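You operate a simulated robot arm through the tools that you are given. There is no shell and no other tool. Be economical: measure what you need, move in short steps, check, and stop when the job is done.

The job below is to be done with a simulated two-armed robot. You get a single attempt, and the scene is never put back.

Task
Wipe up the spill on the top of the front bench with the yellow cloth and put it back.

The check looks at the end state, three seconds after you hand in, the way a careful person would. Anything else that was tipped, shoved, dropped, spilled or broken makes it a failure. Flat cloth is picked up by pressing the open fingertips on it (5 to 10 N) and closing them slowly along it; thin cloth reads only 2 to 8 mm in the jaws.

Robot
Two 7-joint arms with two-finger parallel grippers on one trunk, on a base that drives. Base frame: it is fixed to the floor where the robot stands at the start and does not move with it; the origin is under the middle of the robot, x ahead of it, y to its left, z up; the surface under the hand at the start is at about z = 760. Lengths are in mm, angles in degrees, forces in N, time in s.
The left shoulder is at the start at [70, 134, 1101], the right one opposite. With the tool pointing down near the work surface each hand reaches from about 100 to 640 mm from the robot's upright axis, wherever it stands, measured 20 degrees to its own side. Payload 1.57 kg a hand.
The TCP of each hand is the grasp point between the finger pads, 30 mm short of the fingertips. In the tool frame z runs along the fingers and y along their closing line. The gripper opens to 80 mm. The fingers are 17 mm wide and 12 mm thick; the gripper's body (40 by 82 mm) begins 80 mm behind the TCP.
Orientation is that of the tool frame in the base frame, as [roll, pitch, yaw] about the fixed x, y, z axes, in that order (R = Rz(yaw) Ry(pitch) Rx(roll)). With the fingers straight down and closing along the base's y, the tool's x points along the base's -x, its y along +y and its z along -z.

Tools
- The arms move only by the tool servo_tool. It takes "left_commands", "right_commands" or both (then of equal length, played together; a hand with none holds still); each is a list of rows, each a list of 3 entries, a list of its own where there are three numbers: the closure in counts, from 0 (fully open) to 255 (shut), then the shift along the base's x, y, z in mm, then the turn, a rotation vector about the base's x, y, z in degrees. In form: [[claw, [x, y, z], [ax, ay, az]], ...]. A call has 1 to 10 rows; each row shifts and turns the commanded pose from where the row before left it. A row lasts 0.2 s, in which the tool goes at most 50 mm and 8.6 degrees; a call with a longer step from one row to the next is refused whole, and so is a gripper value outside its range. A pose out of reach is approached as far as the arm can. The call stops where the force on the tool passes 40 N (or 10 N more than at its start, if that is more) or the arm is blocked; 0.2 s more then pass. Each finger travels about 153 mm/s and halts on what it meets, pressing with about 28 N; the grip force reading is that of the motor and also rises with nothing between the fingers. The clock runs only during rows and for 0.2 s after the last one: add rows that do not move to give the fingers time. It gives the time, the measured TCP pose, the force on the tool (base axes), the opening and the grip force at its end, in the units of the frame above (readings bear some noise), with the torque about the TCP (base axes, N m) and any sound that the robot's microphone picked up.
- Cameras (640 x 400 px; columns grow to the right, rows downward): "scene" is now at [114.1, 50.9, 1313.8]; the picture's right is [0.62, -0.78, 0.00], its down [-0.55, -0.44, -0.71] and it looks along [0.55, 0.44, -0.71] (base axes); focal length 260 px, centre (320, 200). "left" rides on the left gripper at [72, 7, -122] in its tool frame; the picture's right is [-0.09, 1.00, 0.00], its down [-0.84, -0.08, -0.54] and it looks along [-0.54, -0.05, 0.84] (tool axes); focal length 238 px, centre (320, 200). "right" rides on the right gripper at [72, -7, -122] in its tool frame; the picture's right is [0.09, 1.00, 0.00], its down [-0.84, 0.08, -0.54] and it looks along [-0.54, 0.05, 0.84] (tool axes); focal length 238 px, centre (320, 200).
- capture(camera): a new picture of that camera. No time passes.
- slide_trunk(by): slides the trunk up (or, below 0, down) by that many mm; the arms and the scene camera ride with it, the base frame stays. It gives what a move gives, with no picture.
- roll_base(legs): drives the robot by 1 to 6 legs, each [ahead, left, turn to the left] in mm, mm and degrees, along the robot's own axes; the way and the turn of a leg run together, so that a leg with both is an arc; at most 1500 mm and 180 degrees a leg. The arms and the cameras ride along, it lands a little off, and it stops where it bumps. It gives what a move gives.
- head_to(pan, tilt): turns the head with the scene camera to pan (to the left, within 86 degrees either way) and tilt (down, from -29 to 69), counted from straight ahead of the robot. It gives what a move gives.
- pixel_to_xyz(camera, pixels): for up to 12 pixels [column, row] of the newest picture of that camera ("zoom" is the newest enlarged one), the place [x, y, z] in the base frame of the surface seen there, good to about 2 mm. No time passes.
- close_up(camera, box): a new picture of the part [left, top, right, bottom] of that camera's present view, enlarged. No time passes.
- hand_in(): hands the job in; it is judged then, once.

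Go step by step. Measure first, check grasps and placings, and put right what went wrong. The budget is 80 turns and 70 pictures, counting those below and the enlarged ones. Unless the task says otherwise, let go and move clear before handing in, and close with one line.

The tools are called after "Call:" as a command line: name --argument value ..., lists and objects as JSON in quotes. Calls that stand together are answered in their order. servo_tool: Moves the arms, as the interface text tells. Its arguments: {"type":"object","properties":{"left_commands":{"type":"array"},"right_commands":{"type":"array"}},"required":[]} The other tools are called the same way: slide_trunk (by) slides the trunk up or down; roll_base (legs) drives the base; head_to (pan, tilt) turns the head that bears the scene camera; capture (camera) takes a picture; pixel_to_xyz (camera, pixels) gives the place of the surface under pixels of a picture; close_up (camera, box) takes an enlarged picture of a part of a camera's view; hand_in () hands the job in.

At the start:

```text
time: 0.0
left_tool_pos: [360.5, 400.4, 1050.2]
left_ee_rot: [-180.0, 0.0, -179.9]
left_wrist_force: [-0.3, 0.3, -0.9]
left_wrist_torque: [0.01, -0.01, 0.0]
left_opening: 79.9
left_finger_force: 0.1
right_tool_pos: [430.2, 26.4, 986.1]
right_ee_rot: [180.0, 0.0, 179.9]
right_wrist_force: [-0.4, -0.1, 0.7]
right_wrist_torque: [0.01, -0.06, -0.02]
right_opening: 79.8
right_finger_force: 0.0
trunk travel left (down, up): [-675.0, 265.0]
robot x, y, heading: [0.4, 1.2, 0.3]
head pan, tilt: [38.7, 45.0]
```

scene: 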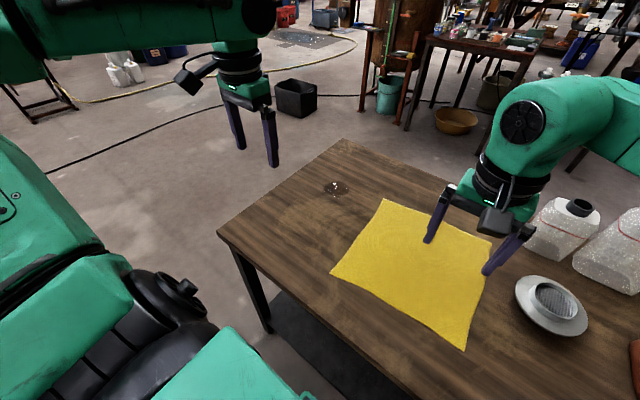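
right: 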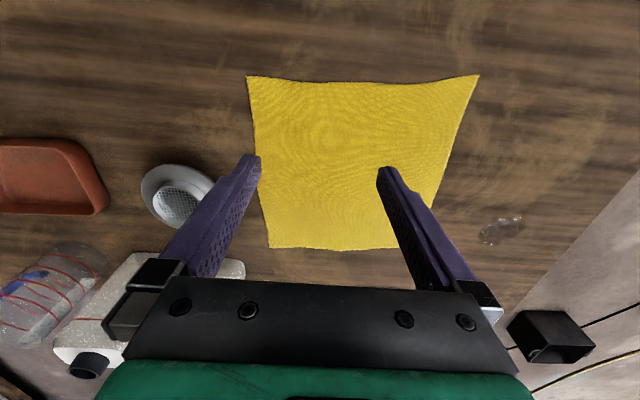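
left: 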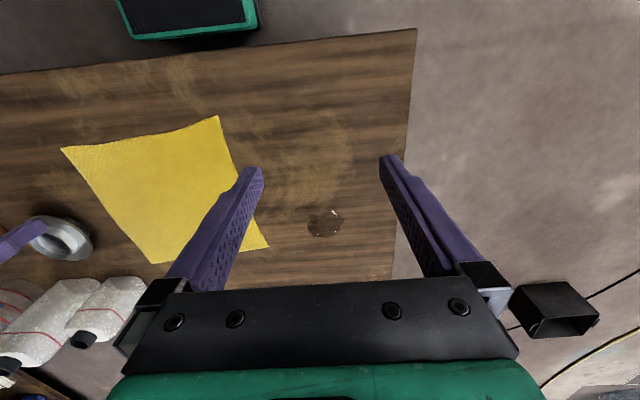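

The scene picture shows the yellow cloth (corners near (386,199), (491,241), (465,349), (331,271)) and a small spill near (336,188). I'll measure these places first and look closer.

Call:
pixel_to_xyz --camera "scene" --pixels '[[387, 200], [490, 243], [465, 347], [333, 271], [336, 188], [324, 187], [349, 188], [336, 181], [336, 196], [344, 139], [219, 233], [550, 305]]'

Call:
close_up --camera "scene" --box '[290, 150, 400, 220]'

Call:
pixel_to_xyz --camera "left" --pixels '[[325, 223], [306, 223], [343, 215], [325, 208], [325, 238], [265, 247], [217, 118], [64, 148], [153, 262]]'

Call:
close_up --camera "left" --box '[260, 170, 390, 260]'

```text
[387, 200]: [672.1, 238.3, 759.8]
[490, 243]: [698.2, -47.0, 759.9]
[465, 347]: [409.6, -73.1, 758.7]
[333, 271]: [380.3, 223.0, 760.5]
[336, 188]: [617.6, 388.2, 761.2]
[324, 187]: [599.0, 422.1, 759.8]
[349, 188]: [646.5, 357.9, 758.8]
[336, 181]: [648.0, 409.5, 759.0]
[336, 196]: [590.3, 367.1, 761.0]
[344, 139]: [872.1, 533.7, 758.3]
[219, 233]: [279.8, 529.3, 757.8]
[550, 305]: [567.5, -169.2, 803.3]
```

```text
5.71 times, centred on (345, 185) of scene
```

zoom: 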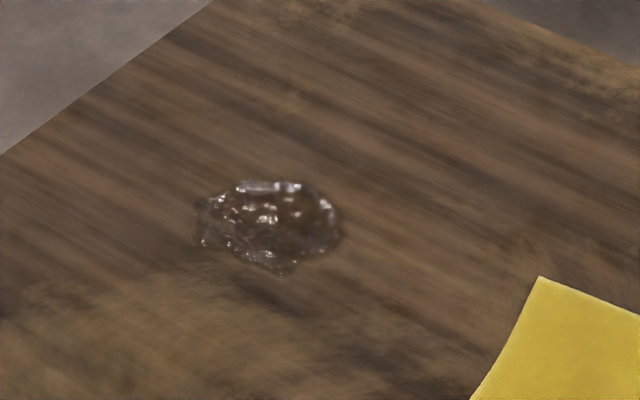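

```text
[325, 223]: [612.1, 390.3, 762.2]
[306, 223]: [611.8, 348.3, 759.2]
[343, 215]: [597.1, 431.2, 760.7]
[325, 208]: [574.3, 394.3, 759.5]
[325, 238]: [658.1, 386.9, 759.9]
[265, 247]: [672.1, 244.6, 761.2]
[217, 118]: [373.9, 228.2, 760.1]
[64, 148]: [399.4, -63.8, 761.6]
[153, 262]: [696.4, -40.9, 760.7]
```

```text
4.44 times, centred on (325, 215) of left
```

zoom: 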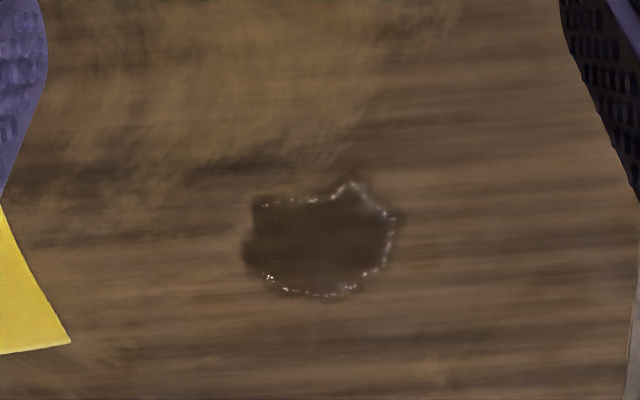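

The spill is centred near (620, 390), roughly 65 mm across; the cloth spans about x 375–700, y −70–240, flat at z 760. The spill is out of left-hand reach from here (732 mm), so I'll check the clearance before driving left and slightly ahead.

Call:
head_to --pan 20 --tilt 65

Call:
capture --camera "scene"

```text
time: 0.8
left_tool_pos: [361.2, 400.9, 1049.6]
left_ee_rot: [180.0, 0.0, -180.0]
left_wrist_force: [-0.7, 0.9, 0.7]
left_wrist_torque: [0.03, 0.02, -0.05]
left_opening: 79.9
left_finger_force: 0.0
right_tool_pos: [428.7, 27.1, 984.0]
right_ee_rot: [180.0, 0.0, -179.9]
right_wrist_force: [-0.3, 0.0, -0.7]
right_wrist_torque: [0.01, -0.01, 0.0]
right_opening: 80.2
right_finger_force: 0.1
trunk travel left (down, up): [-675.0, 265.0]
robot x, y, heading: [0.8, 0.7, -0.0]
head pan, tilt: [20.0, 65.0]
```

```text
64 pictures are left
```

scene: 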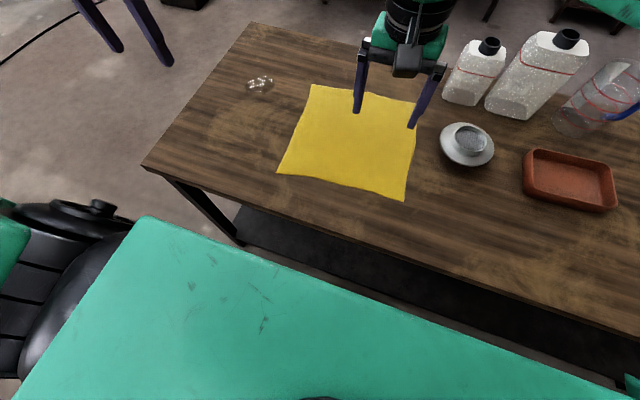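

The green chassis (front edge from (150,218) to (620,395)) and the bench's near edge are visible; I'll measure the gap.

Call:
pixel_to_xyz --camera "scene" --pixels '[[155, 222], [350, 294], [550, 368], [146, 168], [350, 232], [600, 320], [40, 215], [100, 208], [236, 238], [467, 145], [470, 50], [537, 50]]'

```text
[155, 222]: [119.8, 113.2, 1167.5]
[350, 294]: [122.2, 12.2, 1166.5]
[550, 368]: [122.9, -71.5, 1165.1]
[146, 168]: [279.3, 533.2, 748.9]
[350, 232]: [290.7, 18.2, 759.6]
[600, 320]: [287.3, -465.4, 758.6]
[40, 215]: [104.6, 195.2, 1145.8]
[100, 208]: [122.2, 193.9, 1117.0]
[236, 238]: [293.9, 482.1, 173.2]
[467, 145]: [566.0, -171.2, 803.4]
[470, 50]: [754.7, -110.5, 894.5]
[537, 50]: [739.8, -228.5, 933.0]
```

The torso shows, but not the base's foot. I'll use the left hand's camera, moved off the bench's end and tilted backward, to see how much room the base has in front.

Call:
servo_tool --left_commands '[[0, [-15, 15, 0], [0, 8, 0]], [0, [-20, 15, 0], [0, 8, 0]], [0, [-20, 15, 0], [0, 8, 0]], [0, [-20, 15, 0], [0, 8, 0]], [0, [-20, 15, 0], [0, 8, 0]], [0, [-20, 15, 0], [0, 8, 0]], [0, [-15, 10, 0], [0, 8, 0]]]'

Call:
capture --camera "left"

```text
time: 2.4
left_tool_pos: [231.5, 497.9, 1050.1]
left_ee_rot: [179.9, -56.2, -179.9]
left_wrist_force: [0.9, 0.4, -0.3]
left_wrist_torque: [-0.01, 0.03, 0.0]
left_opening: 80.0
left_finger_force: 0.0
right_tool_pos: [430.1, 27.7, 984.8]
right_ee_rot: [-180.0, -0.1, -179.9]
right_wrist_force: [0.6, 0.1, 0.0]
right_wrist_torque: [-0.02, -0.01, -0.03]
right_opening: 79.7
right_finger_force: 0.0
trunk travel left (down, up): [-675.0, 265.0]
robot x, y, heading: [-2.2, 0.6, 0.2]
head pan, tilt: [20.0, 65.0]
```

```text
63 pictures are left
```

left: 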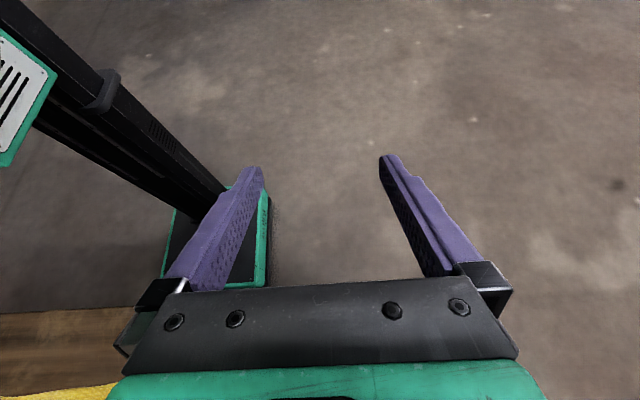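

The base's foot shows at (165–268, 185–288). I'll measure its front corner.

Call:
pixel_to_xyz --camera "left" --pixels '[[265, 283], [250, 285], [266, 200], [172, 230], [163, 275], [40, 318]]'

```text
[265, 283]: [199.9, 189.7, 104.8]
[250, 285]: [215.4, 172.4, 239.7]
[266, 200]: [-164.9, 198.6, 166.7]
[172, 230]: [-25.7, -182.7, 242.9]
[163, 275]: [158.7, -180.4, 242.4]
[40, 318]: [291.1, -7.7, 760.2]
```

The base's front is at x ≈ 216 and the bench at ≈ 287, so 35 mm ahead and 220 mm left is safe. I'll straighten the left hand, then drive.

Call:
servo_tool --left_commands '[[0, [20, -20, 0], [0, -8, 0]], [0, [20, -20, 0], [0, -8, 0]], [0, [20, -20, 0], [0, -8, 0]], [0, [20, -20, 0], [0, -8, 0]], [0, [20, -20, 0], [0, -8, 0]], [0, [20, 0, 0], [0, -8, 0]], [0, [10, 0, 0], [0, -8, 0]]]'

Call:
roll_base --legs '[[0, 220, 0], [35, 0, 0]]'

Call:
head_to --pan 0 --tilt 50

Call:
capture --camera "scene"

```text
time: 4.0
left_tool_pos: [359.2, 399.7, 1048.3]
left_ee_rot: [-179.8, 0.2, -180.0]
left_wrist_force: [-0.7, -0.2, -0.4]
left_wrist_torque: [-0.02, 0.02, 0.01]
left_opening: 80.1
left_finger_force: 0.0
right_tool_pos: [428.6, 27.5, 984.3]
right_ee_rot: [-180.0, 0.0, 179.9]
right_wrist_force: [0.2, -0.4, -0.2]
right_wrist_torque: [0.02, 0.0, 0.02]
right_opening: 80.0
right_finger_force: 0.0
trunk travel left (down, up): [-675.0, 265.0]
robot x, y, heading: [-1.4, 1.0, 0.0]
head pan, tilt: [20.0, 65.0]
```

```text
time: 6.2
left_tool_pos: [390.5, 614.6, 1051.7]
left_ee_rot: [179.9, 0.2, -179.9]
left_wrist_force: [-1.0, 0.3, 0.2]
left_wrist_torque: [0.0, -0.02, -0.02]
left_opening: 80.0
left_finger_force: 0.0
right_tool_pos: [460.2, 242.1, 986.8]
right_ee_rot: [179.8, 0.2, -179.9]
right_wrist_force: [0.2, 0.2, 0.8]
right_wrist_torque: [0.03, -0.02, 0.02]
right_opening: 80.0
right_finger_force: 0.2
trunk travel left (down, up): [-675.0, 265.0]
robot x, y, heading: [31.5, 214.3, 0.3]
head pan, tilt: [20.0, 65.0]
```

```text
time: 7.0
left_tool_pos: [395.4, 614.7, 1048.5]
left_ee_rot: [-180.0, 0.0, -179.9]
left_wrist_force: [-1.0, -0.2, 0.3]
left_wrist_torque: [0.04, 0.01, -0.01]
left_opening: 79.9
left_finger_force: 0.1
right_tool_pos: [464.0, 244.3, 985.3]
right_ee_rot: [-179.9, 0.0, -179.8]
right_wrist_force: [0.3, 0.2, 0.7]
right_wrist_torque: [0.06, -0.01, 0.0]
right_opening: 80.0
right_finger_force: 0.1
trunk travel left (down, up): [-675.0, 265.0]
robot x, y, heading: [32.9, 216.5, 0.1]
head pan, tilt: [0.0, 50.0]
```

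```text
62 pictures are left
```

scene: 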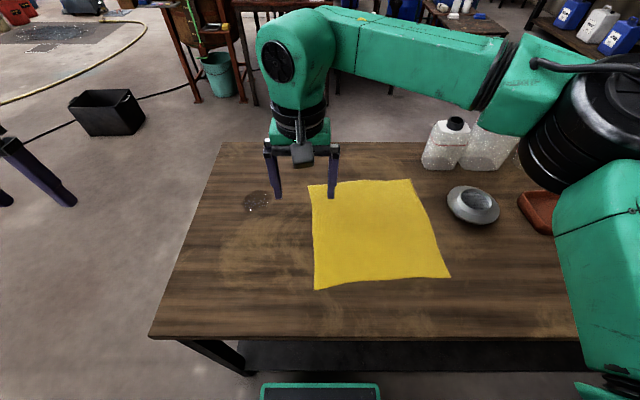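

The spill at (257,200) and the cloth are both in reach now. I'll bring the left hand over the cloth's left part (560, 175) and the right hand over its right part (550, −15), jaws half open.

Call:
servo_tool --left_commands '[[110, [16.5, -44, -14], [0, 0, 0]], [110, [16.5, -44, -14], [0, 0, 0]], [110, [16.5, -44, -14], [0, 0, 0]], [110, [16.5, -44, -14], [0, 0, 0]], [110, [16.5, -44, -14], [0, 0, 0]], [110, [16.5, -44, -14], [0, 0, 0]], [110, [16.5, -44, -14], [0, 0, 0]], [110, [16.5, -44, -14], [0, 0, 0]], [110, [16.5, -44, -14], [0, 0, 0]], [110, [16.5, -44, -14], [0, 0, 0]]]' --right_commands '[[110, [8.6, -26, -8], [0, 0, 0]], [110, [8.6, -26, -8], [0, 0, 0]], [110, [8.6, -26, -8], [0, 0, 0]], [110, [8.6, -26, -8], [0, 0, 0]], [110, [8.6, -26, -8], [0, 0, 0]], [110, [8.6, -26, -8], [0, 0, 0]], [110, [8.6, -26, -8], [0, 0, 0]], [110, [8.6, -26, -8], [0, 0, 0]], [110, [8.6, -26, -8], [0, 0, 0]], [110, [8.6, -26, -8], [0, 0, 0]]]'

Call:
capture --camera "scene"

```text
time: 9.2
left_tool_pos: [486.8, 291.2, 933.3]
left_ee_rot: [-179.9, 0.0, -179.9]
left_wrist_force: [-0.6, 0.5, 0.2]
left_wrist_torque: [0.02, -0.01, 0.0]
left_opening: 45.3
left_finger_force: 0.0
left hand out of reach, approached as far as the arm can: row 8, 9, 10
right_tool_pos: [552.1, -15.3, 904.0]
right_ee_rot: [179.8, 0.0, -179.9]
right_wrist_force: [0.8, 1.1, 0.2]
right_wrist_torque: [0.02, 0.01, -0.04]
right_opening: 45.6
right_finger_force: 0.1
trunk travel left (down, up): [-675.0, 265.0]
robot x, y, heading: [32.5, 218.7, 0.1]
head pan, tilt: [0.0, 50.0]
```

```text
61 pictures are left
```

scene: 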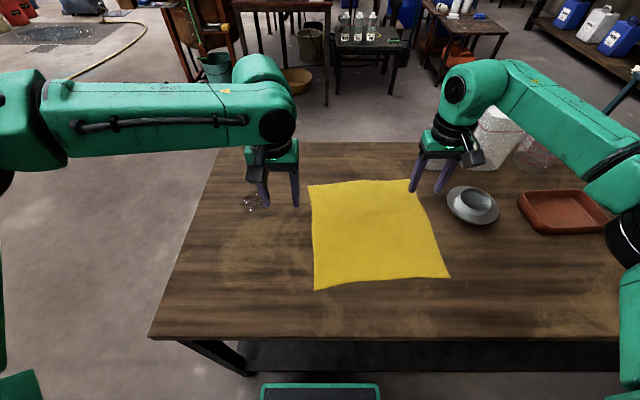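

The left hand cannot cross the midline here (stopped near (487,291)), though the right arrived. I'll drive the base 150 mm right so that both grasps lie on their own sides, and later use the base to carry both hands and cloth left.

Call:
roll_base --legs '[[0, -150, 0]]'

Call:
servo_tool --left_commands '[[110, [0, 0, 0], [0, 0, 0]]]' --right_commands '[[110, [0, 20, 0], [0, 0, 0]]]'

Call:
capture --camera "scene"

```text
time: 10.6
left_tool_pos: [487.3, 142.4, 932.3]
left_ee_rot: [-179.9, 0.1, -179.9]
left_wrist_force: [-0.2, 0.0, 0.8]
left_wrist_torque: [0.01, -0.02, -0.01]
left_opening: 45.4
left_finger_force: 0.0
right_tool_pos: [551.0, -163.5, 904.1]
right_ee_rot: [-180.0, 0.1, -179.9]
right_wrist_force: [-0.1, 0.2, 0.0]
right_wrist_torque: [-0.04, 0.01, -0.02]
right_opening: 45.3
right_finger_force: 0.1
trunk travel left (down, up): [-675.0, 265.0]
robot x, y, heading: [38.4, 64.6, 0.2]
head pan, tilt: [0.0, 50.0]
```

```text
time: 10.9
left_tool_pos: [487.7, 143.6, 933.6]
left_ee_rot: [-179.9, 0.0, -179.9]
left_wrist_force: [0.6, 0.2, -0.7]
left_wrist_torque: [0.0, -0.05, -0.02]
left_opening: 45.4
left_finger_force: 0.0
right_tool_pos: [553.0, -144.2, 905.4]
right_ee_rot: [-180.0, 0.0, -179.9]
right_wrist_force: [0.2, 0.7, -0.2]
right_wrist_torque: [-0.03, 0.01, -0.03]
right_opening: 45.2
right_finger_force: 0.1
trunk travel left (down, up): [-675.0, 265.0]
robot x, y, heading: [35.9, 67.6, 0.4]
head pan, tilt: [0.0, 50.0]
```

```text
60 pictures are left
```

scene: 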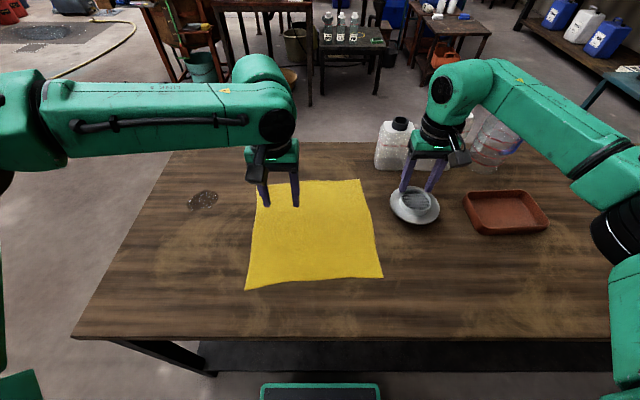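

Both hands are free to move; now shift left to about (550, 180) and right to about (550, −18), still above the cloth.

Call:
servo_tool --left_commands '[[110, [15, 20, 0], [0, 0, 0]], [110, [15, 16, 0], [0, 0, 0]], [110, [15, 0, -20], [0, 0, 0]], [110, [15, 0, -30], [0, 0, 0]], [110, [0, 0, -30], [0, 0, 0]]]' --right_commands '[[110, [0, 40, 0], [0, 0, 0]], [110, [0, 40, 0], [0, 0, 0]], [110, [0, 46, -10], [0, 0, 0]], [110, [0, 0, -20], [0, 0, 0]], [110, [0, 0, -20], [0, 0, 0]]]'

Call:
capture --camera "scene"

```text
time: 12.2
left_tool_pos: [525.1, 199.6, 861.9]
left_ee_rot: [-179.9, 0.1, -180.0]
left_wrist_force: [-0.3, 0.1, 0.1]
left_wrist_torque: [-0.01, 0.0, 0.02]
left_opening: 45.7
left_finger_force: 0.0
left hand out of reach, approached as far as the arm can: row 3, 4, 5
right_tool_pos: [550.7, -18.1, 852.4]
right_ee_rot: [179.9, 0.0, -179.8]
right_wrist_force: [-0.6, -0.4, 0.6]
right_wrist_torque: [-0.01, 0.03, -0.01]
right_opening: 45.6
right_finger_force: 0.2
trunk travel left (down, up): [-675.0, 265.0]
robot x, y, heading: [37.8, 65.6, 0.2]
head pan, tilt: [0.0, 50.0]
```

```text
59 pictures are left
```

scene: 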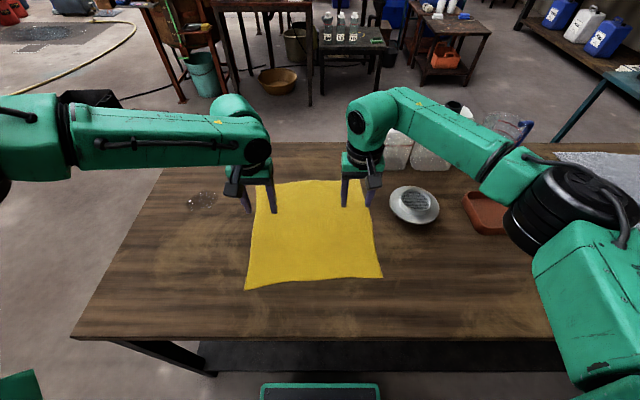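

The left arm still stops short, at (525, 200), likely a wrist limit since its forearm comes in from the side. I'll test by yawing the left hand clockwise about 32° and then reaching forward.

Call:
servo_tool --left_commands '[[110, [0, 0, 0], [0, 0, -8]], [110, [0, 0, 0], [0, 0, -8]], [110, [0, 0, 0], [0, 0, -8]], [110, [0, 0, 0], [0, 0, -8]], [110, [20, 0, 0], [0, 0, 0]], [110, [20, 0, 0], [0, 0, 0]], [110, [20, 0, 0], [0, 0, 0]]]'

```text
time: 13.8
left_tool_pos: [548.6, 222.7, 877.1]
left_ee_rot: [-179.9, 0.2, 148.1]
left_wrist_force: [0.0, 0.0, -0.2]
left_wrist_torque: [0.0, 0.0, 0.0]
left_opening: 45.5
left_finger_force: 0.1
left hand out of reach, approached as far as the arm can: row 5, 6, 7
right_tool_pos: [550.1, -18.7, 853.5]
right_ee_rot: [-180.0, 0.0, -179.9]
right_wrist_force: [0.8, -0.6, 0.3]
right_wrist_torque: [-0.01, 0.01, 0.01]
right_opening: 45.6
right_finger_force: 0.0
trunk travel left (down, up): [-675.0, 265.0]
robot x, y, heading: [32.5, 67.7, 0.1]
head pan, tilt: [0.0, 50.0]
```

The left arm is awkward here, while the right arm moves freely, so I'll do it all with the right hand. I'll retract the left hand, raise the right a little and drive left so both the cloth's left part and the spill are in the right hand's range.

Call:
servo_tool --left_commands '[[110, [-25, 10, 20], [0, 0, 4]], [110, [-25, 10, 20], [0, 0, 4]], [110, [-25, 10, 20], [0, 0, 4]], [110, [-25, 10, 20], [0, 0, 4]], [110, [-25, 20, 20], [0, 0, 4]], [110, [-25, 20, 20], [0, 0, 4]], [110, [0, 20, 20], [0, 0, 4]], [110, [0, 20, 20], [0, 0, 4]]]' --right_commands '[[110, [0, 0, 15], [0, 0, 0]], [110, [0, 0, 15], [0, 0, 0]], [110, [0, 0, 15], [0, 0, 0]], [110, [0, 0, 0], [0, 0, 0]], [110, [0, 0, 0], [0, 0, 0]], [110, [0, 0, 0], [0, 0, 0]], [110, [0, 0, 0], [0, 0, 0]], [110, [0, 0, 0], [0, 0, 0]]]'

Call:
roll_base --legs '[[0, 320, 0]]'

Call:
capture --camera "scene"

```text
time: 15.6
left_tool_pos: [399.0, 345.6, 1036.5]
left_ee_rot: [-179.8, 0.0, -179.7]
left_wrist_force: [-0.2, 0.7, -1.4]
left_wrist_torque: [0.0, 0.0, 0.03]
left_opening: 45.3
left_finger_force: 0.0
right_tool_pos: [552.0, -18.2, 898.3]
right_ee_rot: [-180.0, 0.0, -179.9]
right_wrist_force: [-0.8, 0.0, -0.7]
right_wrist_torque: [0.0, -0.01, -0.02]
right_opening: 45.4
right_finger_force: 0.0
trunk travel left (down, up): [-675.0, 265.0]
robot x, y, heading: [31.3, 65.5, 0.3]
head pan, tilt: [0.0, 50.0]
```

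```text
time: 17.7
left_tool_pos: [400.0, 666.3, 1037.3]
left_ee_rot: [-180.0, 0.1, -179.9]
left_wrist_force: [-1.0, 0.4, -1.0]
left_wrist_torque: [0.01, 0.0, 0.01]
left_opening: 45.5
left_finger_force: 0.0
right_tool_pos: [552.2, 303.9, 899.2]
right_ee_rot: [179.8, 0.0, -180.0]
right_wrist_force: [-0.2, 0.4, 0.3]
right_wrist_torque: [-0.01, -0.01, 0.0]
right_opening: 45.8
right_finger_force: 0.1
trunk travel left (down, up): [-675.0, 265.0]
robot x, y, heading: [38.6, 387.0, 0.1]
head pan, tilt: [0.0, 50.0]
```

```text
58 pictures are left
```

scene: 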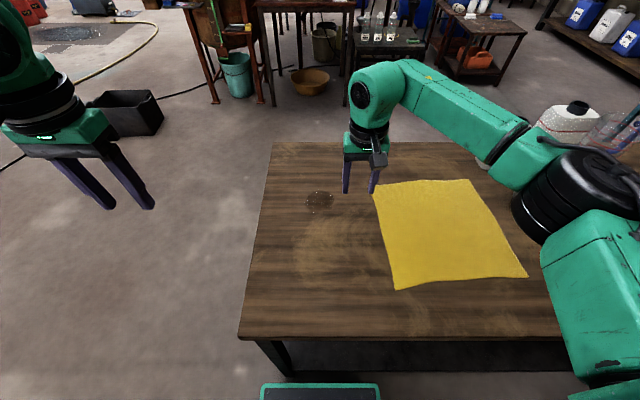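

Robot is at y 387. I'll briefly test the right hand's reach above the spill (620, 390) before touching the cloth.

Call:
servo_tool --right_commands '[[110, [25, 30, -5], [0, 0, 0]], [110, [25, 30, -5], [0, 0, 0]], [110, [25, 30, -5], [0, 0, 0]], [110, [0, 0, 0], [0, 0, 0]]]'

Call:
close_up --camera "right" --box '[160, 20, 480, 220]'

```text
time: 18.7
left_tool_pos: [400.7, 666.4, 1037.5]
left_ee_rot: [180.0, 0.1, 180.0]
left_wrist_force: [-0.6, -0.4, -0.2]
left_wrist_torque: [-0.01, 0.01, 0.03]
left_opening: 45.6
left_finger_force: 0.0
right_tool_pos: [607.0, 370.9, 887.5]
right_ee_rot: [179.9, 0.0, -179.9]
right_wrist_force: [-1.0, -0.1, -0.1]
right_wrist_torque: [0.01, -0.03, -0.03]
right_opening: 45.1
right_finger_force: 0.1
right hand out of reach, approached as far as the arm can: row 3
trunk travel left (down, up): [-675.0, 265.0]
robot x, y, heading: [32.6, 391.0, 0.2]
head pan, tilt: [0.0, 50.0]
```

```text
2.00 times, centred on (320, 120) of right
```

zoom: 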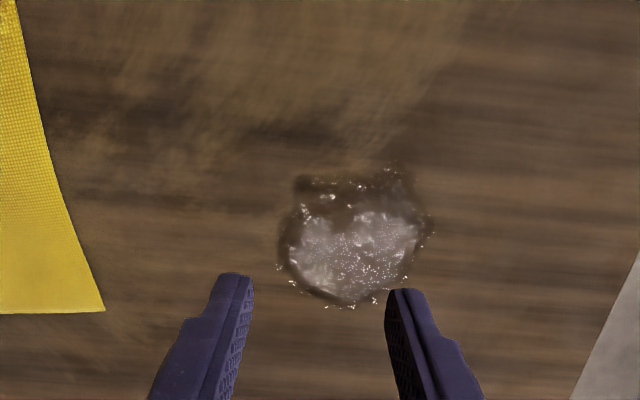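

Reach is just marginal here (607, 371). I'll remeasure the spill, then go 70 mm further left and 15 mm ahead for better reach.

Call:
pixel_to_xyz --camera "zoom" --pixels '[[285, 245], [430, 230], [350, 175], [350, 305], [400, 170], [355, 240]]'

Call:
roll_base --legs '[[15, 70, 0]]'

Call:
servo_tool --right_commands '[[110, [0, 0, 0], [0, 0, 0]], [110, [15, -20, 0], [0, 0, 0]], [110, [10, -20, 0], [0, 0, 0]], [110, [0, 0, 0], [0, 0, 0]]]'

```text
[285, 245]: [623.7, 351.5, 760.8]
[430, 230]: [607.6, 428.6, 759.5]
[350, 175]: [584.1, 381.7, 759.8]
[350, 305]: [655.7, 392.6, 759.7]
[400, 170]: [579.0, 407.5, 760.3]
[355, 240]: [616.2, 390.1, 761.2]
```

```text
time: 19.7
left_tool_pos: [415.3, 737.2, 1037.8]
left_ee_rot: [180.0, 0.1, 179.8]
left_wrist_force: [-0.2, 0.3, 0.4]
left_wrist_torque: [0.02, 0.02, -0.01]
left_opening: 45.4
left_finger_force: 0.1
right_tool_pos: [621.9, 439.8, 887.1]
right_ee_rot: [180.0, 0.0, 179.9]
right_wrist_force: [0.3, -0.1, 0.2]
right_wrist_torque: [-0.01, -0.01, -0.04]
right_opening: 45.3
right_finger_force: 0.0
trunk travel left (down, up): [-675.0, 265.0]
robot x, y, heading: [48.4, 460.8, 0.0]
head pan, tilt: [0.0, 50.0]
```

```text
time: 20.7
left_tool_pos: [416.3, 738.4, 1037.5]
left_ee_rot: [-179.8, 0.1, 179.9]
left_wrist_force: [-0.7, 0.2, 0.1]
left_wrist_torque: [0.0, 0.01, 0.0]
left_opening: 45.1
left_finger_force: 0.1
right_tool_pos: [628.6, 414.6, 889.3]
right_ee_rot: [180.0, 0.0, 180.0]
right_wrist_force: [0.6, -0.8, 0.0]
right_wrist_torque: [-0.05, -0.02, -0.02]
right_opening: 45.5
right_finger_force: 0.0
right hand out of reach, approached as far as the arm can: row 2, 3
trunk travel left (down, up): [-675.0, 265.0]
robot x, y, heading: [46.1, 464.6, -0.2]
head pan, tilt: [0.0, 50.0]
```

The spill spans x 580–656, y 351–428. The reach is limited by the height of the wrist relative to the shoulder, so I'll lower the trunk 70 mm and test x = 650.

Call:
slide_trunk --by -70

Call:
servo_tool --right_commands '[[110, [0, 0, 0], [0, 0, 0]], [110, [10, -10, 0], [0, 0, 0]], [110, [10, -10, 0], [0, 0, 0]], [110, [0, 0, 0], [0, 0, 0]]]'

```text
time: 21.8
left_tool_pos: [415.7, 737.7, 967.9]
left_ee_rot: [-179.9, 0.1, 179.9]
left_wrist_force: [0.2, -0.4, -1.1]
left_wrist_torque: [0.01, 0.02, -0.03]
left_opening: 45.6
left_finger_force: 0.0
right_tool_pos: [628.1, 413.0, 821.2]
right_ee_rot: [-180.0, 0.1, 180.0]
right_wrist_force: [0.9, -0.8, 0.2]
right_wrist_torque: [-0.01, -0.03, 0.02]
right_opening: 45.4
right_finger_force: 0.0
trunk travel left (down, up): [-605.0, 335.0]
robot x, y, heading: [54.2, 457.9, 0.0]
head pan, tilt: [0.0, 50.0]
```

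```text
time: 22.8
left_tool_pos: [416.3, 737.5, 967.4]
left_ee_rot: [-179.9, 0.1, 180.0]
left_wrist_force: [-0.2, 0.0, -0.1]
left_wrist_torque: [0.0, 0.01, -0.02]
left_opening: 45.6
left_finger_force: 0.0
right_tool_pos: [637.1, 397.8, 822.1]
right_ee_rot: [-179.9, 0.1, 180.0]
right_wrist_force: [0.2, -0.3, 0.2]
right_wrist_torque: [0.01, -0.01, -0.03]
right_opening: 45.7
right_finger_force: 0.1
right hand out of reach, approached as far as the arm can: row 2, 3
trunk travel left (down, up): [-605.0, 335.0]
robot x, y, heading: [48.3, 461.6, -0.0]
head pan, tilt: [0.0, 50.0]
```

Reach is best about 20° to the hand's own side, so I'll use the base to help carry. Restore the trunk and move the right hand over the cloth's left part (555, 185).

Call:
slide_trunk --by 70

Call:
servo_tool --right_commands '[[110, [-14, -36, 0], [0, 0, 0]], [110, [-14, -36, 0], [0, 0, 0]], [110, [-14, -36, -5], [0, 0, 0]], [110, [-14, -36, -5], [0, 0, 0]], [110, [-14, -36, -5], [0, 0, 0]], [110, [-14, -36, -10], [0, 0, 0]], [110, [0, 0, 0], [0, 0, 0]]]'

Call:
capture --camera "right"

```text
time: 23.9
left_tool_pos: [417.0, 737.0, 1037.1]
left_ee_rot: [-179.7, 0.1, 179.8]
left_wrist_force: [0.9, -0.8, 0.0]
left_wrist_torque: [0.0, 0.01, 0.0]
left_opening: 45.3
left_finger_force: 0.0
right_tool_pos: [638.4, 397.3, 891.6]
right_ee_rot: [180.0, 0.2, 179.9]
right_wrist_force: [0.6, -0.7, 0.1]
right_wrist_torque: [0.0, -0.02, 0.01]
right_opening: 45.6
right_finger_force: 0.1
trunk travel left (down, up): [-675.0, 265.0]
robot x, y, heading: [45.2, 460.8, -0.2]
head pan, tilt: [0.0, 50.0]
```

```text
time: 25.5
left_tool_pos: [415.5, 738.6, 1037.5]
left_ee_rot: [-179.9, 0.0, 179.9]
left_wrist_force: [0.0, 0.7, -0.3]
left_wrist_torque: [-0.05, 0.01, 0.01]
left_opening: 45.6
left_finger_force: 0.0
right_tool_pos: [554.9, 184.7, 866.1]
right_ee_rot: [180.0, 0.1, 180.0]
right_wrist_force: [0.1, -0.2, -1.0]
right_wrist_torque: [-0.04, 0.02, -0.02]
right_opening: 45.6
right_finger_force: 0.0
trunk travel left (down, up): [-675.0, 265.0]
robot x, y, heading: [52.2, 464.6, -0.1]
head pan, tilt: [0.0, 50.0]
```

```text
56 pictures are left
```

right: 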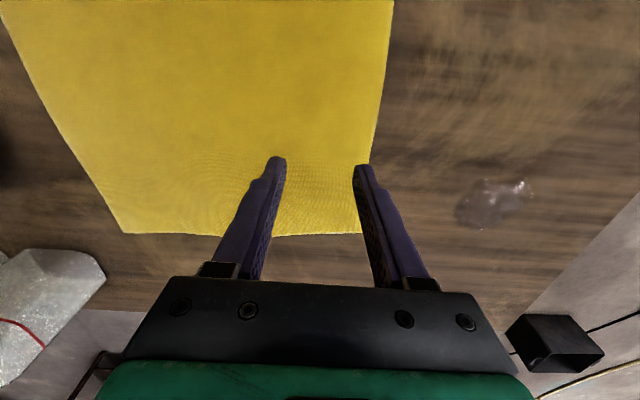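

The hand is over the cloth's left part with both fingertips inside its edge. Descending to just above it.

Call:
servo_tool --right_commands '[[110, [0, 0, -25], [0, 0, 0]], [110, [0, 0, -25], [0, 0, 0]], [110, [0, 0, -15], [0, 0, 0]], [110, [0, 0, -5], [0, 0, 0]], [110, [0, 0, -3], [0, 0, 0]], [110, [0, 0, 0], [0, 0, 0]]]'

```text
time: 26.9
left_tool_pos: [414.6, 738.1, 1037.8]
left_ee_rot: [179.9, 0.0, 179.9]
left_wrist_force: [0.4, 0.8, -0.7]
left_wrist_torque: [-0.01, -0.02, 0.0]
left_opening: 45.4
left_finger_force: 0.0
right_tool_pos: [552.5, 182.3, 796.2]
right_ee_rot: [-180.0, 0.1, -180.0]
right_wrist_force: [0.9, 0.5, 0.5]
right_wrist_torque: [0.0, 0.0, 0.0]
right_opening: 45.6
right_finger_force: 0.1
trunk travel left (down, up): [-675.0, 265.0]
robot x, y, heading: [48.8, 459.6, 0.0]
head pan, tilt: [0.0, 50.0]
```

Tips are about 6 mm above the surface with no contact yet. Easing down.

Call:
servo_tool --right_commands '[[110, [0, 0, -3], [0, 0, 0]], [110, [0, 0, -2], [0, 0, 0]], [110, [0, 0, -1], [0, 0, 0]], [110, [0, 0, 0], [0, 0, 0]]]'

```text
time: 27.9
left_tool_pos: [414.0, 738.6, 1037.4]
left_ee_rot: [-179.9, 0.2, 179.9]
left_wrist_force: [0.3, 0.5, 0.1]
left_wrist_torque: [-0.02, -0.03, -0.03]
left_opening: 45.4
left_finger_force: 0.1
right_tool_pos: [553.0, 181.8, 791.7]
right_ee_rot: [179.8, 0.3, 179.9]
right_wrist_force: [2.2, -3.0, 14.1]
right_wrist_torque: [0.12, 0.01, -0.06]
right_opening: 45.3
right_finger_force: 0.0
trunk travel left (down, up): [-675.0, 265.0]
robot x, y, heading: [48.1, 456.8, -0.3]
head pan, tilt: [0.0, 50.0]
```

Contact at 14 N; back off slightly toward 5–10 N and close slowly.

Call:
servo_tool --right_commands '[[110, [0, 0, 0.7], [0, 0, 0]], [128, [0, 0, 0], [0, 0, 0]], [144, [0, 0, 0], [0, 0, 0]], [160, [0, 0, 0], [0, 0, 0]], [176, [0, 0, 0], [0, 0, 0]], [192, [0, 0, 0], [0, 0, 0]], [208, [0, 0, 0], [0, 0, 0]], [224, [0, 0, 0], [0, 0, 0]], [240, [0, 0, 0], [0, 0, 0]], [255, [0, 0, 0], [0, 0, 0]]]'

Call:
capture --camera "right"

```text
time: 30.1
left_tool_pos: [414.4, 738.1, 1037.8]
left_ee_rot: [-179.9, 0.1, 179.8]
left_wrist_force: [-1.0, 0.4, 0.8]
left_wrist_torque: [0.01, -0.01, 0.03]
left_opening: 45.6
left_finger_force: 0.1
right_tool_pos: [552.4, 184.0, 790.5]
right_ee_rot: [-179.9, 0.3, 179.9]
right_wrist_force: [-0.9, 0.8, 15.1]
right_wrist_torque: [0.15, 0.04, -0.01]
right_opening: 2.4
right_finger_force: 23.7
trunk travel left (down, up): [-675.0, 265.0]
robot x, y, heading: [48.7, 462.4, -0.2]
head pan, tilt: [0.0, 50.0]
```

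```text
55 pictures are left
```

right: 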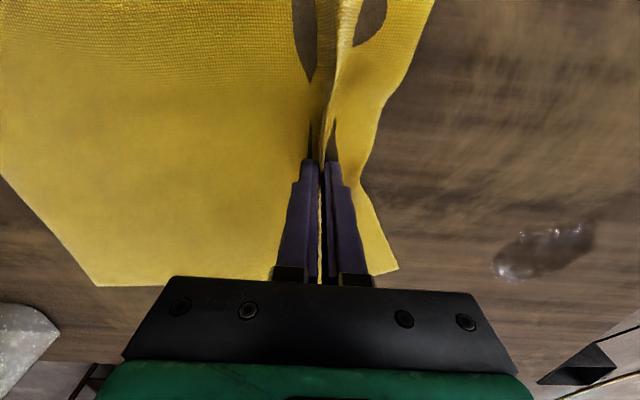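

The cloth is pinched (2.4 mm, a fold between the fingers). Lift 4 mm and drag it +60 mm in y and +25 in x.

Call:
servo_tool --right_commands '[[255, [0, 0, 4], [0, 0, 0]], [255, [5, 12, 0], [0, 0, 0]], [255, [5, 12, 0], [0, 0, 0]], [255, [5, 12, 0], [0, 0, 0]], [255, [5, 12, 0], [0, 0, 0]], [255, [5, 12, 0], [0, 0, 0]]]'

Call:
capture --camera "scene"

```text
time: 31.5
left_tool_pos: [415.8, 737.2, 1038.8]
left_ee_rot: [-179.9, 0.1, 180.0]
left_wrist_force: [0.0, -0.1, 0.9]
left_wrist_torque: [0.03, 0.02, -0.02]
left_opening: 45.7
left_finger_force: 0.0
right_tool_pos: [577.3, 241.5, 793.8]
right_ee_rot: [180.0, 0.1, -180.0]
right_wrist_force: [0.4, -0.8, 0.1]
right_wrist_torque: [0.0, 0.02, 0.01]
right_opening: 2.1
right_finger_force: 24.2
trunk travel left (down, up): [-675.0, 265.0]
robot x, y, heading: [47.7, 461.7, -0.0]
head pan, tilt: [0.0, 50.0]
```

```text
54 pictures are left
```

scene: 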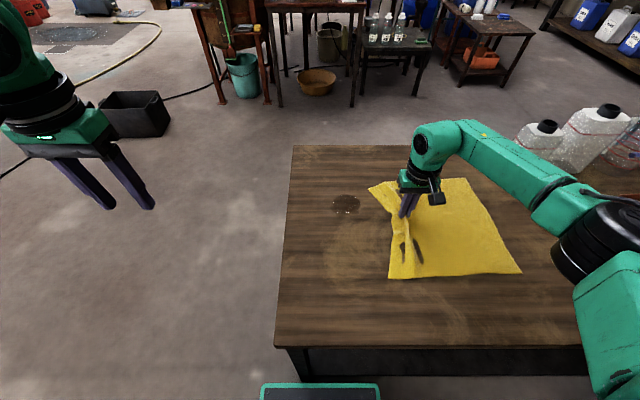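

The cloth follows. Now drive the base 145 mm left to bring the pinch over the spill.

Call:
roll_base --legs '[[0, 145, 0]]'

Call:
capture --camera "scene"

Call:
capture --camera "right"

```text
time: 32.9
left_tool_pos: [418.0, 880.3, 1037.5]
left_ee_rot: [179.9, 0.1, 179.4]
left_wrist_force: [-0.1, -1.7, -0.6]
left_wrist_torque: [-0.02, 0.0, 0.01]
left_opening: 45.6
left_finger_force: 0.1
right_tool_pos: [577.2, 384.4, 792.8]
right_ee_rot: [179.9, 0.1, 179.6]
right_wrist_force: [-0.2, 0.0, 0.3]
right_wrist_torque: [0.0, 0.03, 0.01]
right_opening: 2.2
right_finger_force: 23.5
trunk travel left (down, up): [-675.0, 265.0]
robot x, y, heading: [51.1, 606.4, -0.3]
head pan, tilt: [0.0, 50.0]
```

```text
53 pictures are left
```

scene: 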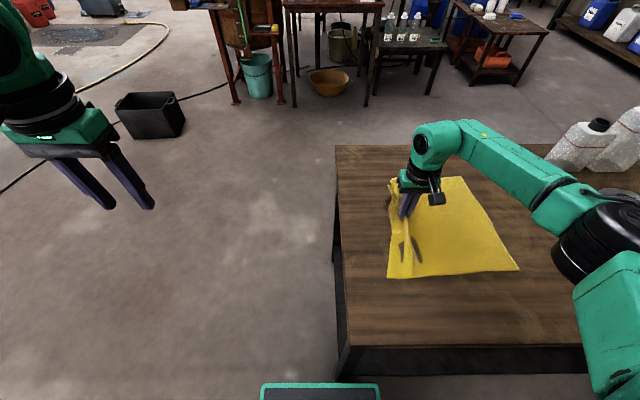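

```text
52 pictures are left
```

right: 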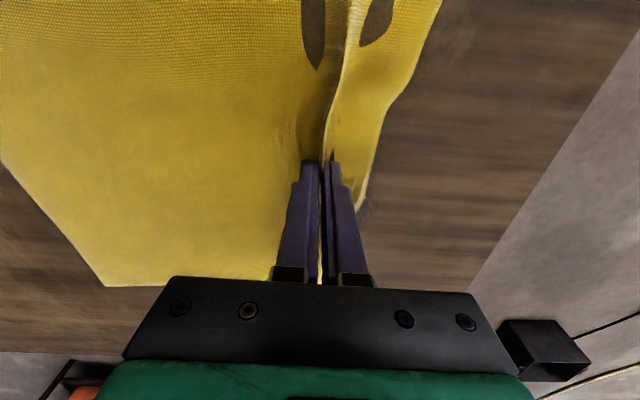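

The cloth now covers the spill, the pinch at (577, 384). Pressing down and checking the force.

Call:
servo_tool --right_commands '[[255, [0, 0, -2], [0, 0, 0]], [255, [0, 0, -1], [0, 0, 0]], [255, [0, 0, -0.5], [0, 0, 0]], [255, [10, 0, 0], [0, 0, 0]]]'

```text
time: 33.9
left_tool_pos: [416.3, 881.7, 1038.1]
left_ee_rot: [-179.9, 0.3, 179.5]
left_wrist_force: [-0.6, 0.6, -0.9]
left_wrist_torque: [-0.01, 0.0, -0.03]
left_opening: 45.7
left_finger_force: 0.0
right_tool_pos: [585.0, 386.3, 791.0]
right_ee_rot: [180.0, 0.2, 179.5]
right_wrist_force: [-4.2, -1.3, 12.7]
right_wrist_torque: [0.09, 0.24, 0.05]
right_opening: 2.1
right_finger_force: 23.6
trunk travel left (down, up): [-675.0, 265.0]
robot x, y, heading: [48.7, 608.1, -0.3]
head pan, tilt: [0.0, 50.0]
```

12.7 N pressing, friction felt. Rubbing in strokes across the spill.

Call:
servo_tool --right_commands '[[255, [19, 0, 0], [0, 0, 0]], [255, [19, 0, 0], [0, 0, 0]], [255, [19, 0, 0], [0, 0, 0]], [255, [15, 0, 0], [0, 0, 0]], [255, [-3, 16, 0], [0, 0, 0]], [255, [-18, 0, 0], [0, 0, 0]], [255, [-18, 0, 0], [0, 0, 0]], [255, [-18, 0, 0], [0, 0, 0]], [255, [-18, 0, 0], [0, 0, 0]]]'

Call:
servo_tool --right_commands '[[255, [0, 16, 0], [0, 0, 0]], [255, [18, 0, 0], [0, 0, 0]], [255, [18, 0, 0], [0, 0, 0]], [255, [18, 0, 0], [0, 0, 0]], [255, [18, -10, 0], [0, 0, 0]], [255, [0, -16, 0], [0, 0, 0]], [255, [-18, -10, 0], [0, 0, 0]], [255, [-18, -5, 0], [0, 0, 0]], [255, [-18, 0, 0], [0, 0, 0]], [255, [-18, 0, 0], [0, 0, 0]]]'

Call:
capture --camera "scene"

```text
time: 35.9
left_tool_pos: [419.0, 880.7, 1037.9]
left_ee_rot: [-180.0, 0.1, 179.5]
left_wrist_force: [0.4, -0.3, -0.8]
left_wrist_torque: [0.01, 0.03, 0.01]
left_opening: 45.5
left_finger_force: 0.0
right_tool_pos: [551.1, 407.3, 798.3]
right_ee_rot: [-179.9, 0.2, 179.6]
right_wrist_force: [-0.3, -0.4, -0.3]
right_wrist_torque: [-0.01, -0.01, 0.01]
right_opening: 2.3
right_finger_force: 23.9
right hand out of reach, approached as far as the arm can: row 3, 4
trunk travel left (down, up): [-675.0, 265.0]
robot x, y, heading: [52.0, 603.9, -0.2]
head pan, tilt: [0.0, 50.0]
```

```text
time: 38.0
left_tool_pos: [418.1, 881.3, 1036.9]
left_ee_rot: [-180.0, 0.2, 179.5]
left_wrist_force: [0.3, 0.7, -1.1]
left_wrist_torque: [0.01, 0.0, 0.01]
left_opening: 45.5
left_finger_force: 0.0
right_tool_pos: [550.2, 381.0, 797.9]
right_ee_rot: [180.0, 0.0, 179.6]
right_wrist_force: [-1.0, 0.2, 0.3]
right_wrist_torque: [0.03, -0.05, 0.03]
right_opening: 2.0
right_finger_force: 23.7
trunk travel left (down, up): [-675.0, 265.0]
robot x, y, heading: [51.4, 606.0, -0.3]
head pan, tilt: [0.0, 50.0]
```

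```text
51 pictures are left
```

scene: 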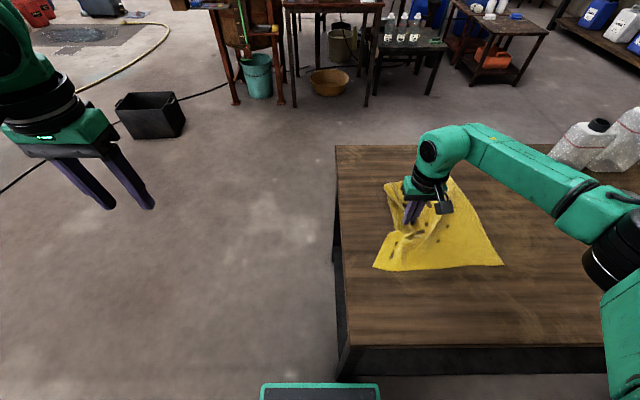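

Part of the strokes ran out of reach (x beyond about 625) and the hand lifted. I'll tilt the fingers 16° outward, which brings the far side into reach, and check before pressing again.

Call:
servo_tool --right_commands '[[255, [0, 0, 2], [0, -8, 0]], [255, [0, 0, 0], [0, -8, 0]], [255, [25, 0, 0], [0, 0, 0]], [255, [25, 0, 0], [0, 0, 0]], [255, [20, 0, 0], [0, 0, 0]], [255, [20, 0, 0], [0, 0, 0]], [255, [0, 0, 0], [0, 0, 0]]]'

```text
time: 39.6
left_tool_pos: [417.4, 880.3, 1039.2]
left_ee_rot: [180.0, 0.1, 179.5]
left_wrist_force: [0.0, 0.5, -0.4]
left_wrist_torque: [0.01, -0.02, 0.0]
left_opening: 45.3
left_finger_force: 0.1
right_tool_pos: [641.8, 380.0, 802.1]
right_ee_rot: [179.8, 16.2, 179.7]
right_wrist_force: [-0.4, 0.1, -0.2]
right_wrist_torque: [-0.03, 0.0, 0.0]
right_opening: 2.1
right_finger_force: 23.3
trunk travel left (down, up): [-675.0, 265.0]
robot x, y, heading: [48.7, 604.8, -0.2]
head pan, tilt: [0.0, 50.0]
```

It reaches (642, 380) when tilted. Pressing down there.

Call:
servo_tool --right_commands '[[255, [0, 0, -6], [0, 0, 0]], [255, [0, 0, -3], [0, 0, 0]], [255, [0, 0, -2], [0, 0, 0]], [255, [0, 0, -1], [0, 0, 0]], [255, [0, 0, 0], [0, 0, 0]]]'

Call:
capture --camera "right"

```text
time: 40.9
left_tool_pos: [414.8, 880.7, 1040.2]
left_ee_rot: [-180.0, 0.2, 179.5]
left_wrist_force: [-0.4, 0.4, -0.4]
left_wrist_torque: [0.02, 0.0, 0.01]
left_opening: 45.5
left_finger_force: 0.1
right_tool_pos: [642.4, 381.5, 793.5]
right_ee_rot: [179.8, 16.5, 179.5]
right_wrist_force: [6.2, -8.5, 27.5]
right_wrist_torque: [-0.03, -0.04, -0.03]
right_opening: 2.2
right_finger_force: 24.0
trunk travel left (down, up): [-675.0, 265.0]
robot x, y, heading: [48.8, 607.5, -0.6]
head pan, tilt: [0.0, 50.0]
```

```text
50 pictures are left
```

right: 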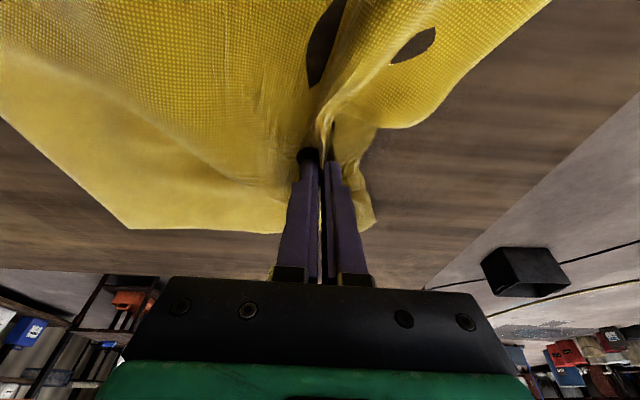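

27 N is too firm; ease 1.3 mm and rub with y-strokes stepping back toward the robot.

Call:
servo_tool --right_commands '[[255, [0, -10, 1.3], [0, 0, 0]], [255, [0, -14, 0], [0, 0, 0]], [255, [0, 18, 0], [0, 0, 0]], [255, [0, 18, 0], [0, 0, 0]], [255, [0, 18, 0], [0, 0, 0]], [255, [-15, 12, 0], [0, 0, 0]], [255, [0, -18, 0], [0, 0, 0]], [255, [0, -18, 0], [0, 0, 0]], [255, [0, -18, 0], [0, 0, 0]], [255, [0, -15, 0], [0, 0, 0]]]'

Call:
servo_tool --right_commands '[[255, [-14, 0, 0], [0, 0, 0]], [255, [0, 18, 0], [0, 0, 0]], [255, [0, 18, 0], [0, 0, 0]], [255, [0, 18, 0], [0, 0, 0]], [255, [0, 18, 0], [0, 0, 0]], [255, [-14, 0, 0], [0, 0, 0]], [255, [0, -18, 0], [0, 0, 0]], [255, [0, -18, 0], [0, 0, 0]], [255, [0, -18, 0], [0, 0, 0]], [255, [0, -18, 0], [0, 0, 0]]]'

Call:
servo_tool --right_commands '[[255, [-14, 0, 0], [0, 0, 0]], [255, [0, 18, 0], [0, 0, 0]], [255, [0, 18, 0], [0, 0, 0]], [255, [0, 18, 0], [0, 0, 0]], [255, [0, 18, 0], [0, 0, 0]], [255, [-14, 0, 0], [0, 0, 0]], [255, [0, -18, 0], [0, 0, 0]], [255, [0, -18, 0], [0, 0, 0]], [255, [0, -18, 0], [0, 0, 0]], [255, [0, -18, 0], [0, 0, 0]]]'

Call:
capture --camera "scene"

```text
time: 43.0
left_tool_pos: [415.5, 883.1, 1037.3]
left_ee_rot: [-179.8, 0.4, 179.5]
left_wrist_force: [0.1, -0.2, -0.1]
left_wrist_torque: [0.04, 0.03, -0.04]
left_opening: 45.4
left_finger_force: 0.1
right_tool_pos: [623.1, 358.8, 793.6]
right_ee_rot: [-180.0, 16.3, 179.6]
right_wrist_force: [-0.7, 7.7, 19.6]
right_wrist_torque: [0.47, 0.08, -0.01]
right_opening: 2.4
right_finger_force: 23.7
trunk travel left (down, up): [-675.0, 265.0]
robot x, y, heading: [50.3, 605.7, -0.8]
head pan, tilt: [0.0, 50.0]
```

```text
time: 45.2
left_tool_pos: [415.3, 884.1, 1038.8]
left_ee_rot: [-179.9, 0.3, 179.5]
left_wrist_force: [0.6, 0.7, -0.1]
left_wrist_torque: [0.03, -0.01, 0.02]
left_opening: 45.6
left_finger_force: 0.0
right_tool_pos: [595.8, 358.2, 793.4]
right_ee_rot: [179.8, 16.6, 179.7]
right_wrist_force: [1.0, 10.4, 26.2]
right_wrist_torque: [0.62, 0.1, -0.02]
right_opening: 2.4
right_finger_force: 23.1
trunk travel left (down, up): [-675.0, 265.0]
robot x, y, heading: [50.4, 606.0, -0.3]
head pan, tilt: [0.0, 50.0]
```

```text
time: 47.5
left_tool_pos: [416.6, 881.3, 1039.0]
left_ee_rot: [-179.9, 0.1, 179.4]
left_wrist_force: [-0.5, 0.0, 0.1]
left_wrist_torque: [0.0, 0.01, -0.02]
left_opening: 45.6
left_finger_force: 0.1
right_tool_pos: [568.4, 354.2, 793.9]
right_ee_rot: [-180.0, 16.1, 179.7]
right_wrist_force: [-0.1, 4.9, 11.6]
right_wrist_torque: [0.28, 0.09, 0.0]
right_opening: 2.4
right_finger_force: 24.1
trunk travel left (down, up): [-675.0, 265.0]
robot x, y, heading: [47.5, 606.0, -0.5]
head pan, tilt: [0.0, 50.0]
```

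```text
49 pictures are left
```

scene: 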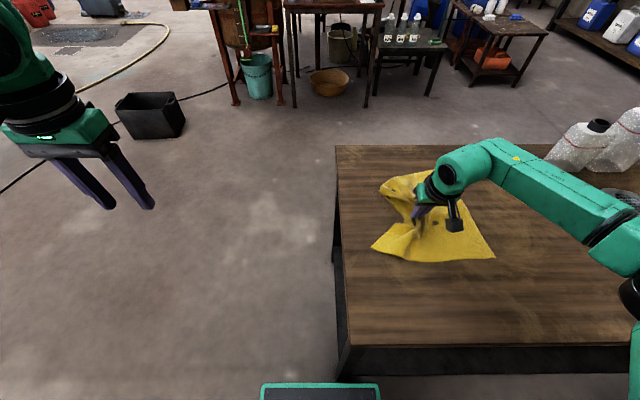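

The rubbing covered the spill's whole extent. I'll lift the cloth up with the hand (un-tilting) so it hangs, which also reveals the bench.

Call:
servo_tool --right_commands '[[255, [0, 0, 20], [0, 0, 0]], [255, [-5, 0, 30], [0, 8, 0]], [255, [-5, 0, 30], [0, 8, 0]], [255, [-5, 0, 35], [0, 0, 0]], [255, [-5, 0, 35], [0, 0, 0]], [255, [-5, 0, 35], [0, 0, 0]], [255, [-5, 0, 35], [0, 0, 0]], [255, [-5, 0, 35], [0, 0, 0]], [255, [0, 0, 35], [0, 0, 0]], [255, [0, 0, 0], [0, 0, 0]]]'

Call:
capture --camera "scene"

```text
time: 49.6
left_tool_pos: [417.8, 880.5, 1036.6]
left_ee_rot: [-180.0, 0.1, 179.5]
left_wrist_force: [0.0, 0.6, -0.3]
left_wrist_torque: [0.01, 0.0, -0.07]
left_opening: 45.5
left_finger_force: 0.0
right_tool_pos: [536.1, 352.9, 1079.0]
right_ee_rot: [179.9, 0.1, 179.6]
right_wrist_force: [0.2, -0.6, -0.4]
right_wrist_torque: [0.0, -0.01, 0.0]
right_opening: 2.5
right_finger_force: 23.4
trunk travel left (down, up): [-675.0, 265.0]
robot x, y, heading: [51.0, 605.9, -0.4]
head pan, tilt: [0.0, 50.0]
```

```text
48 pictures are left
```

scene: 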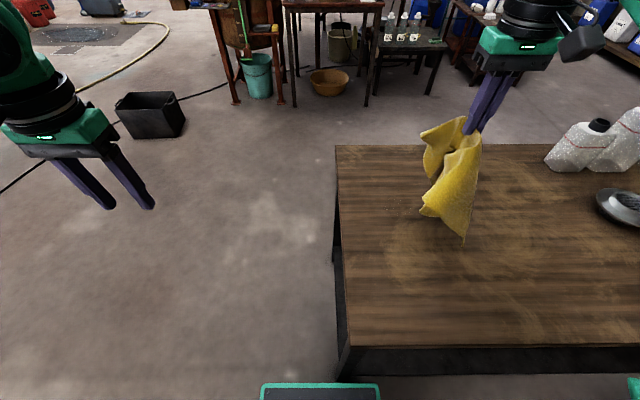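

The cloth hangs in hand. Zooming on the former spill place to check for remains (specks near (388,208)).

Call:
close_up --camera "scene" --box '[340, 170, 450, 240]'

```text
5.71 times, centred on (395, 205) of scene
```

zoom: 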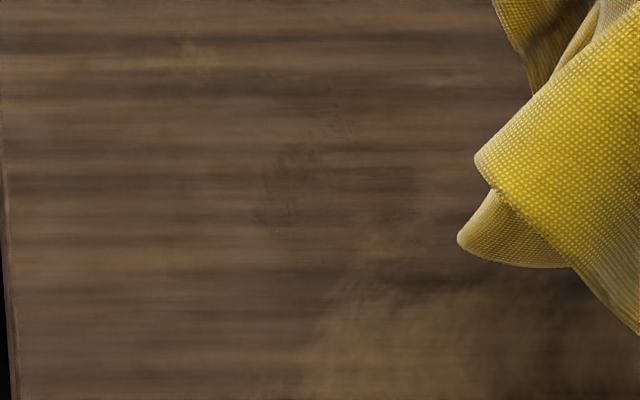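

Call:
pixel_to_xyz --camera "zoom" --pixels '[[275, 190], [330, 120], [250, 220], [300, 160]]'

Call:
close_up --camera "scene" --box '[370, 185, 415, 215]'

```text
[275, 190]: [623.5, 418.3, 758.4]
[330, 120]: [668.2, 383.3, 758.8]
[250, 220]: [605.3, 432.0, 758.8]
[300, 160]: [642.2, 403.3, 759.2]
```

```text
13.33 times, centred on (392, 200) of scene
```

zoom: 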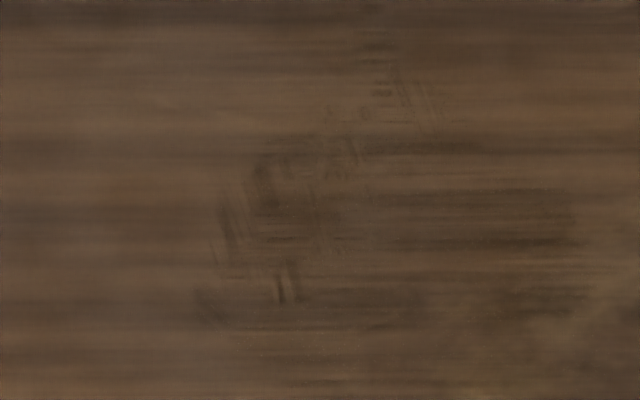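

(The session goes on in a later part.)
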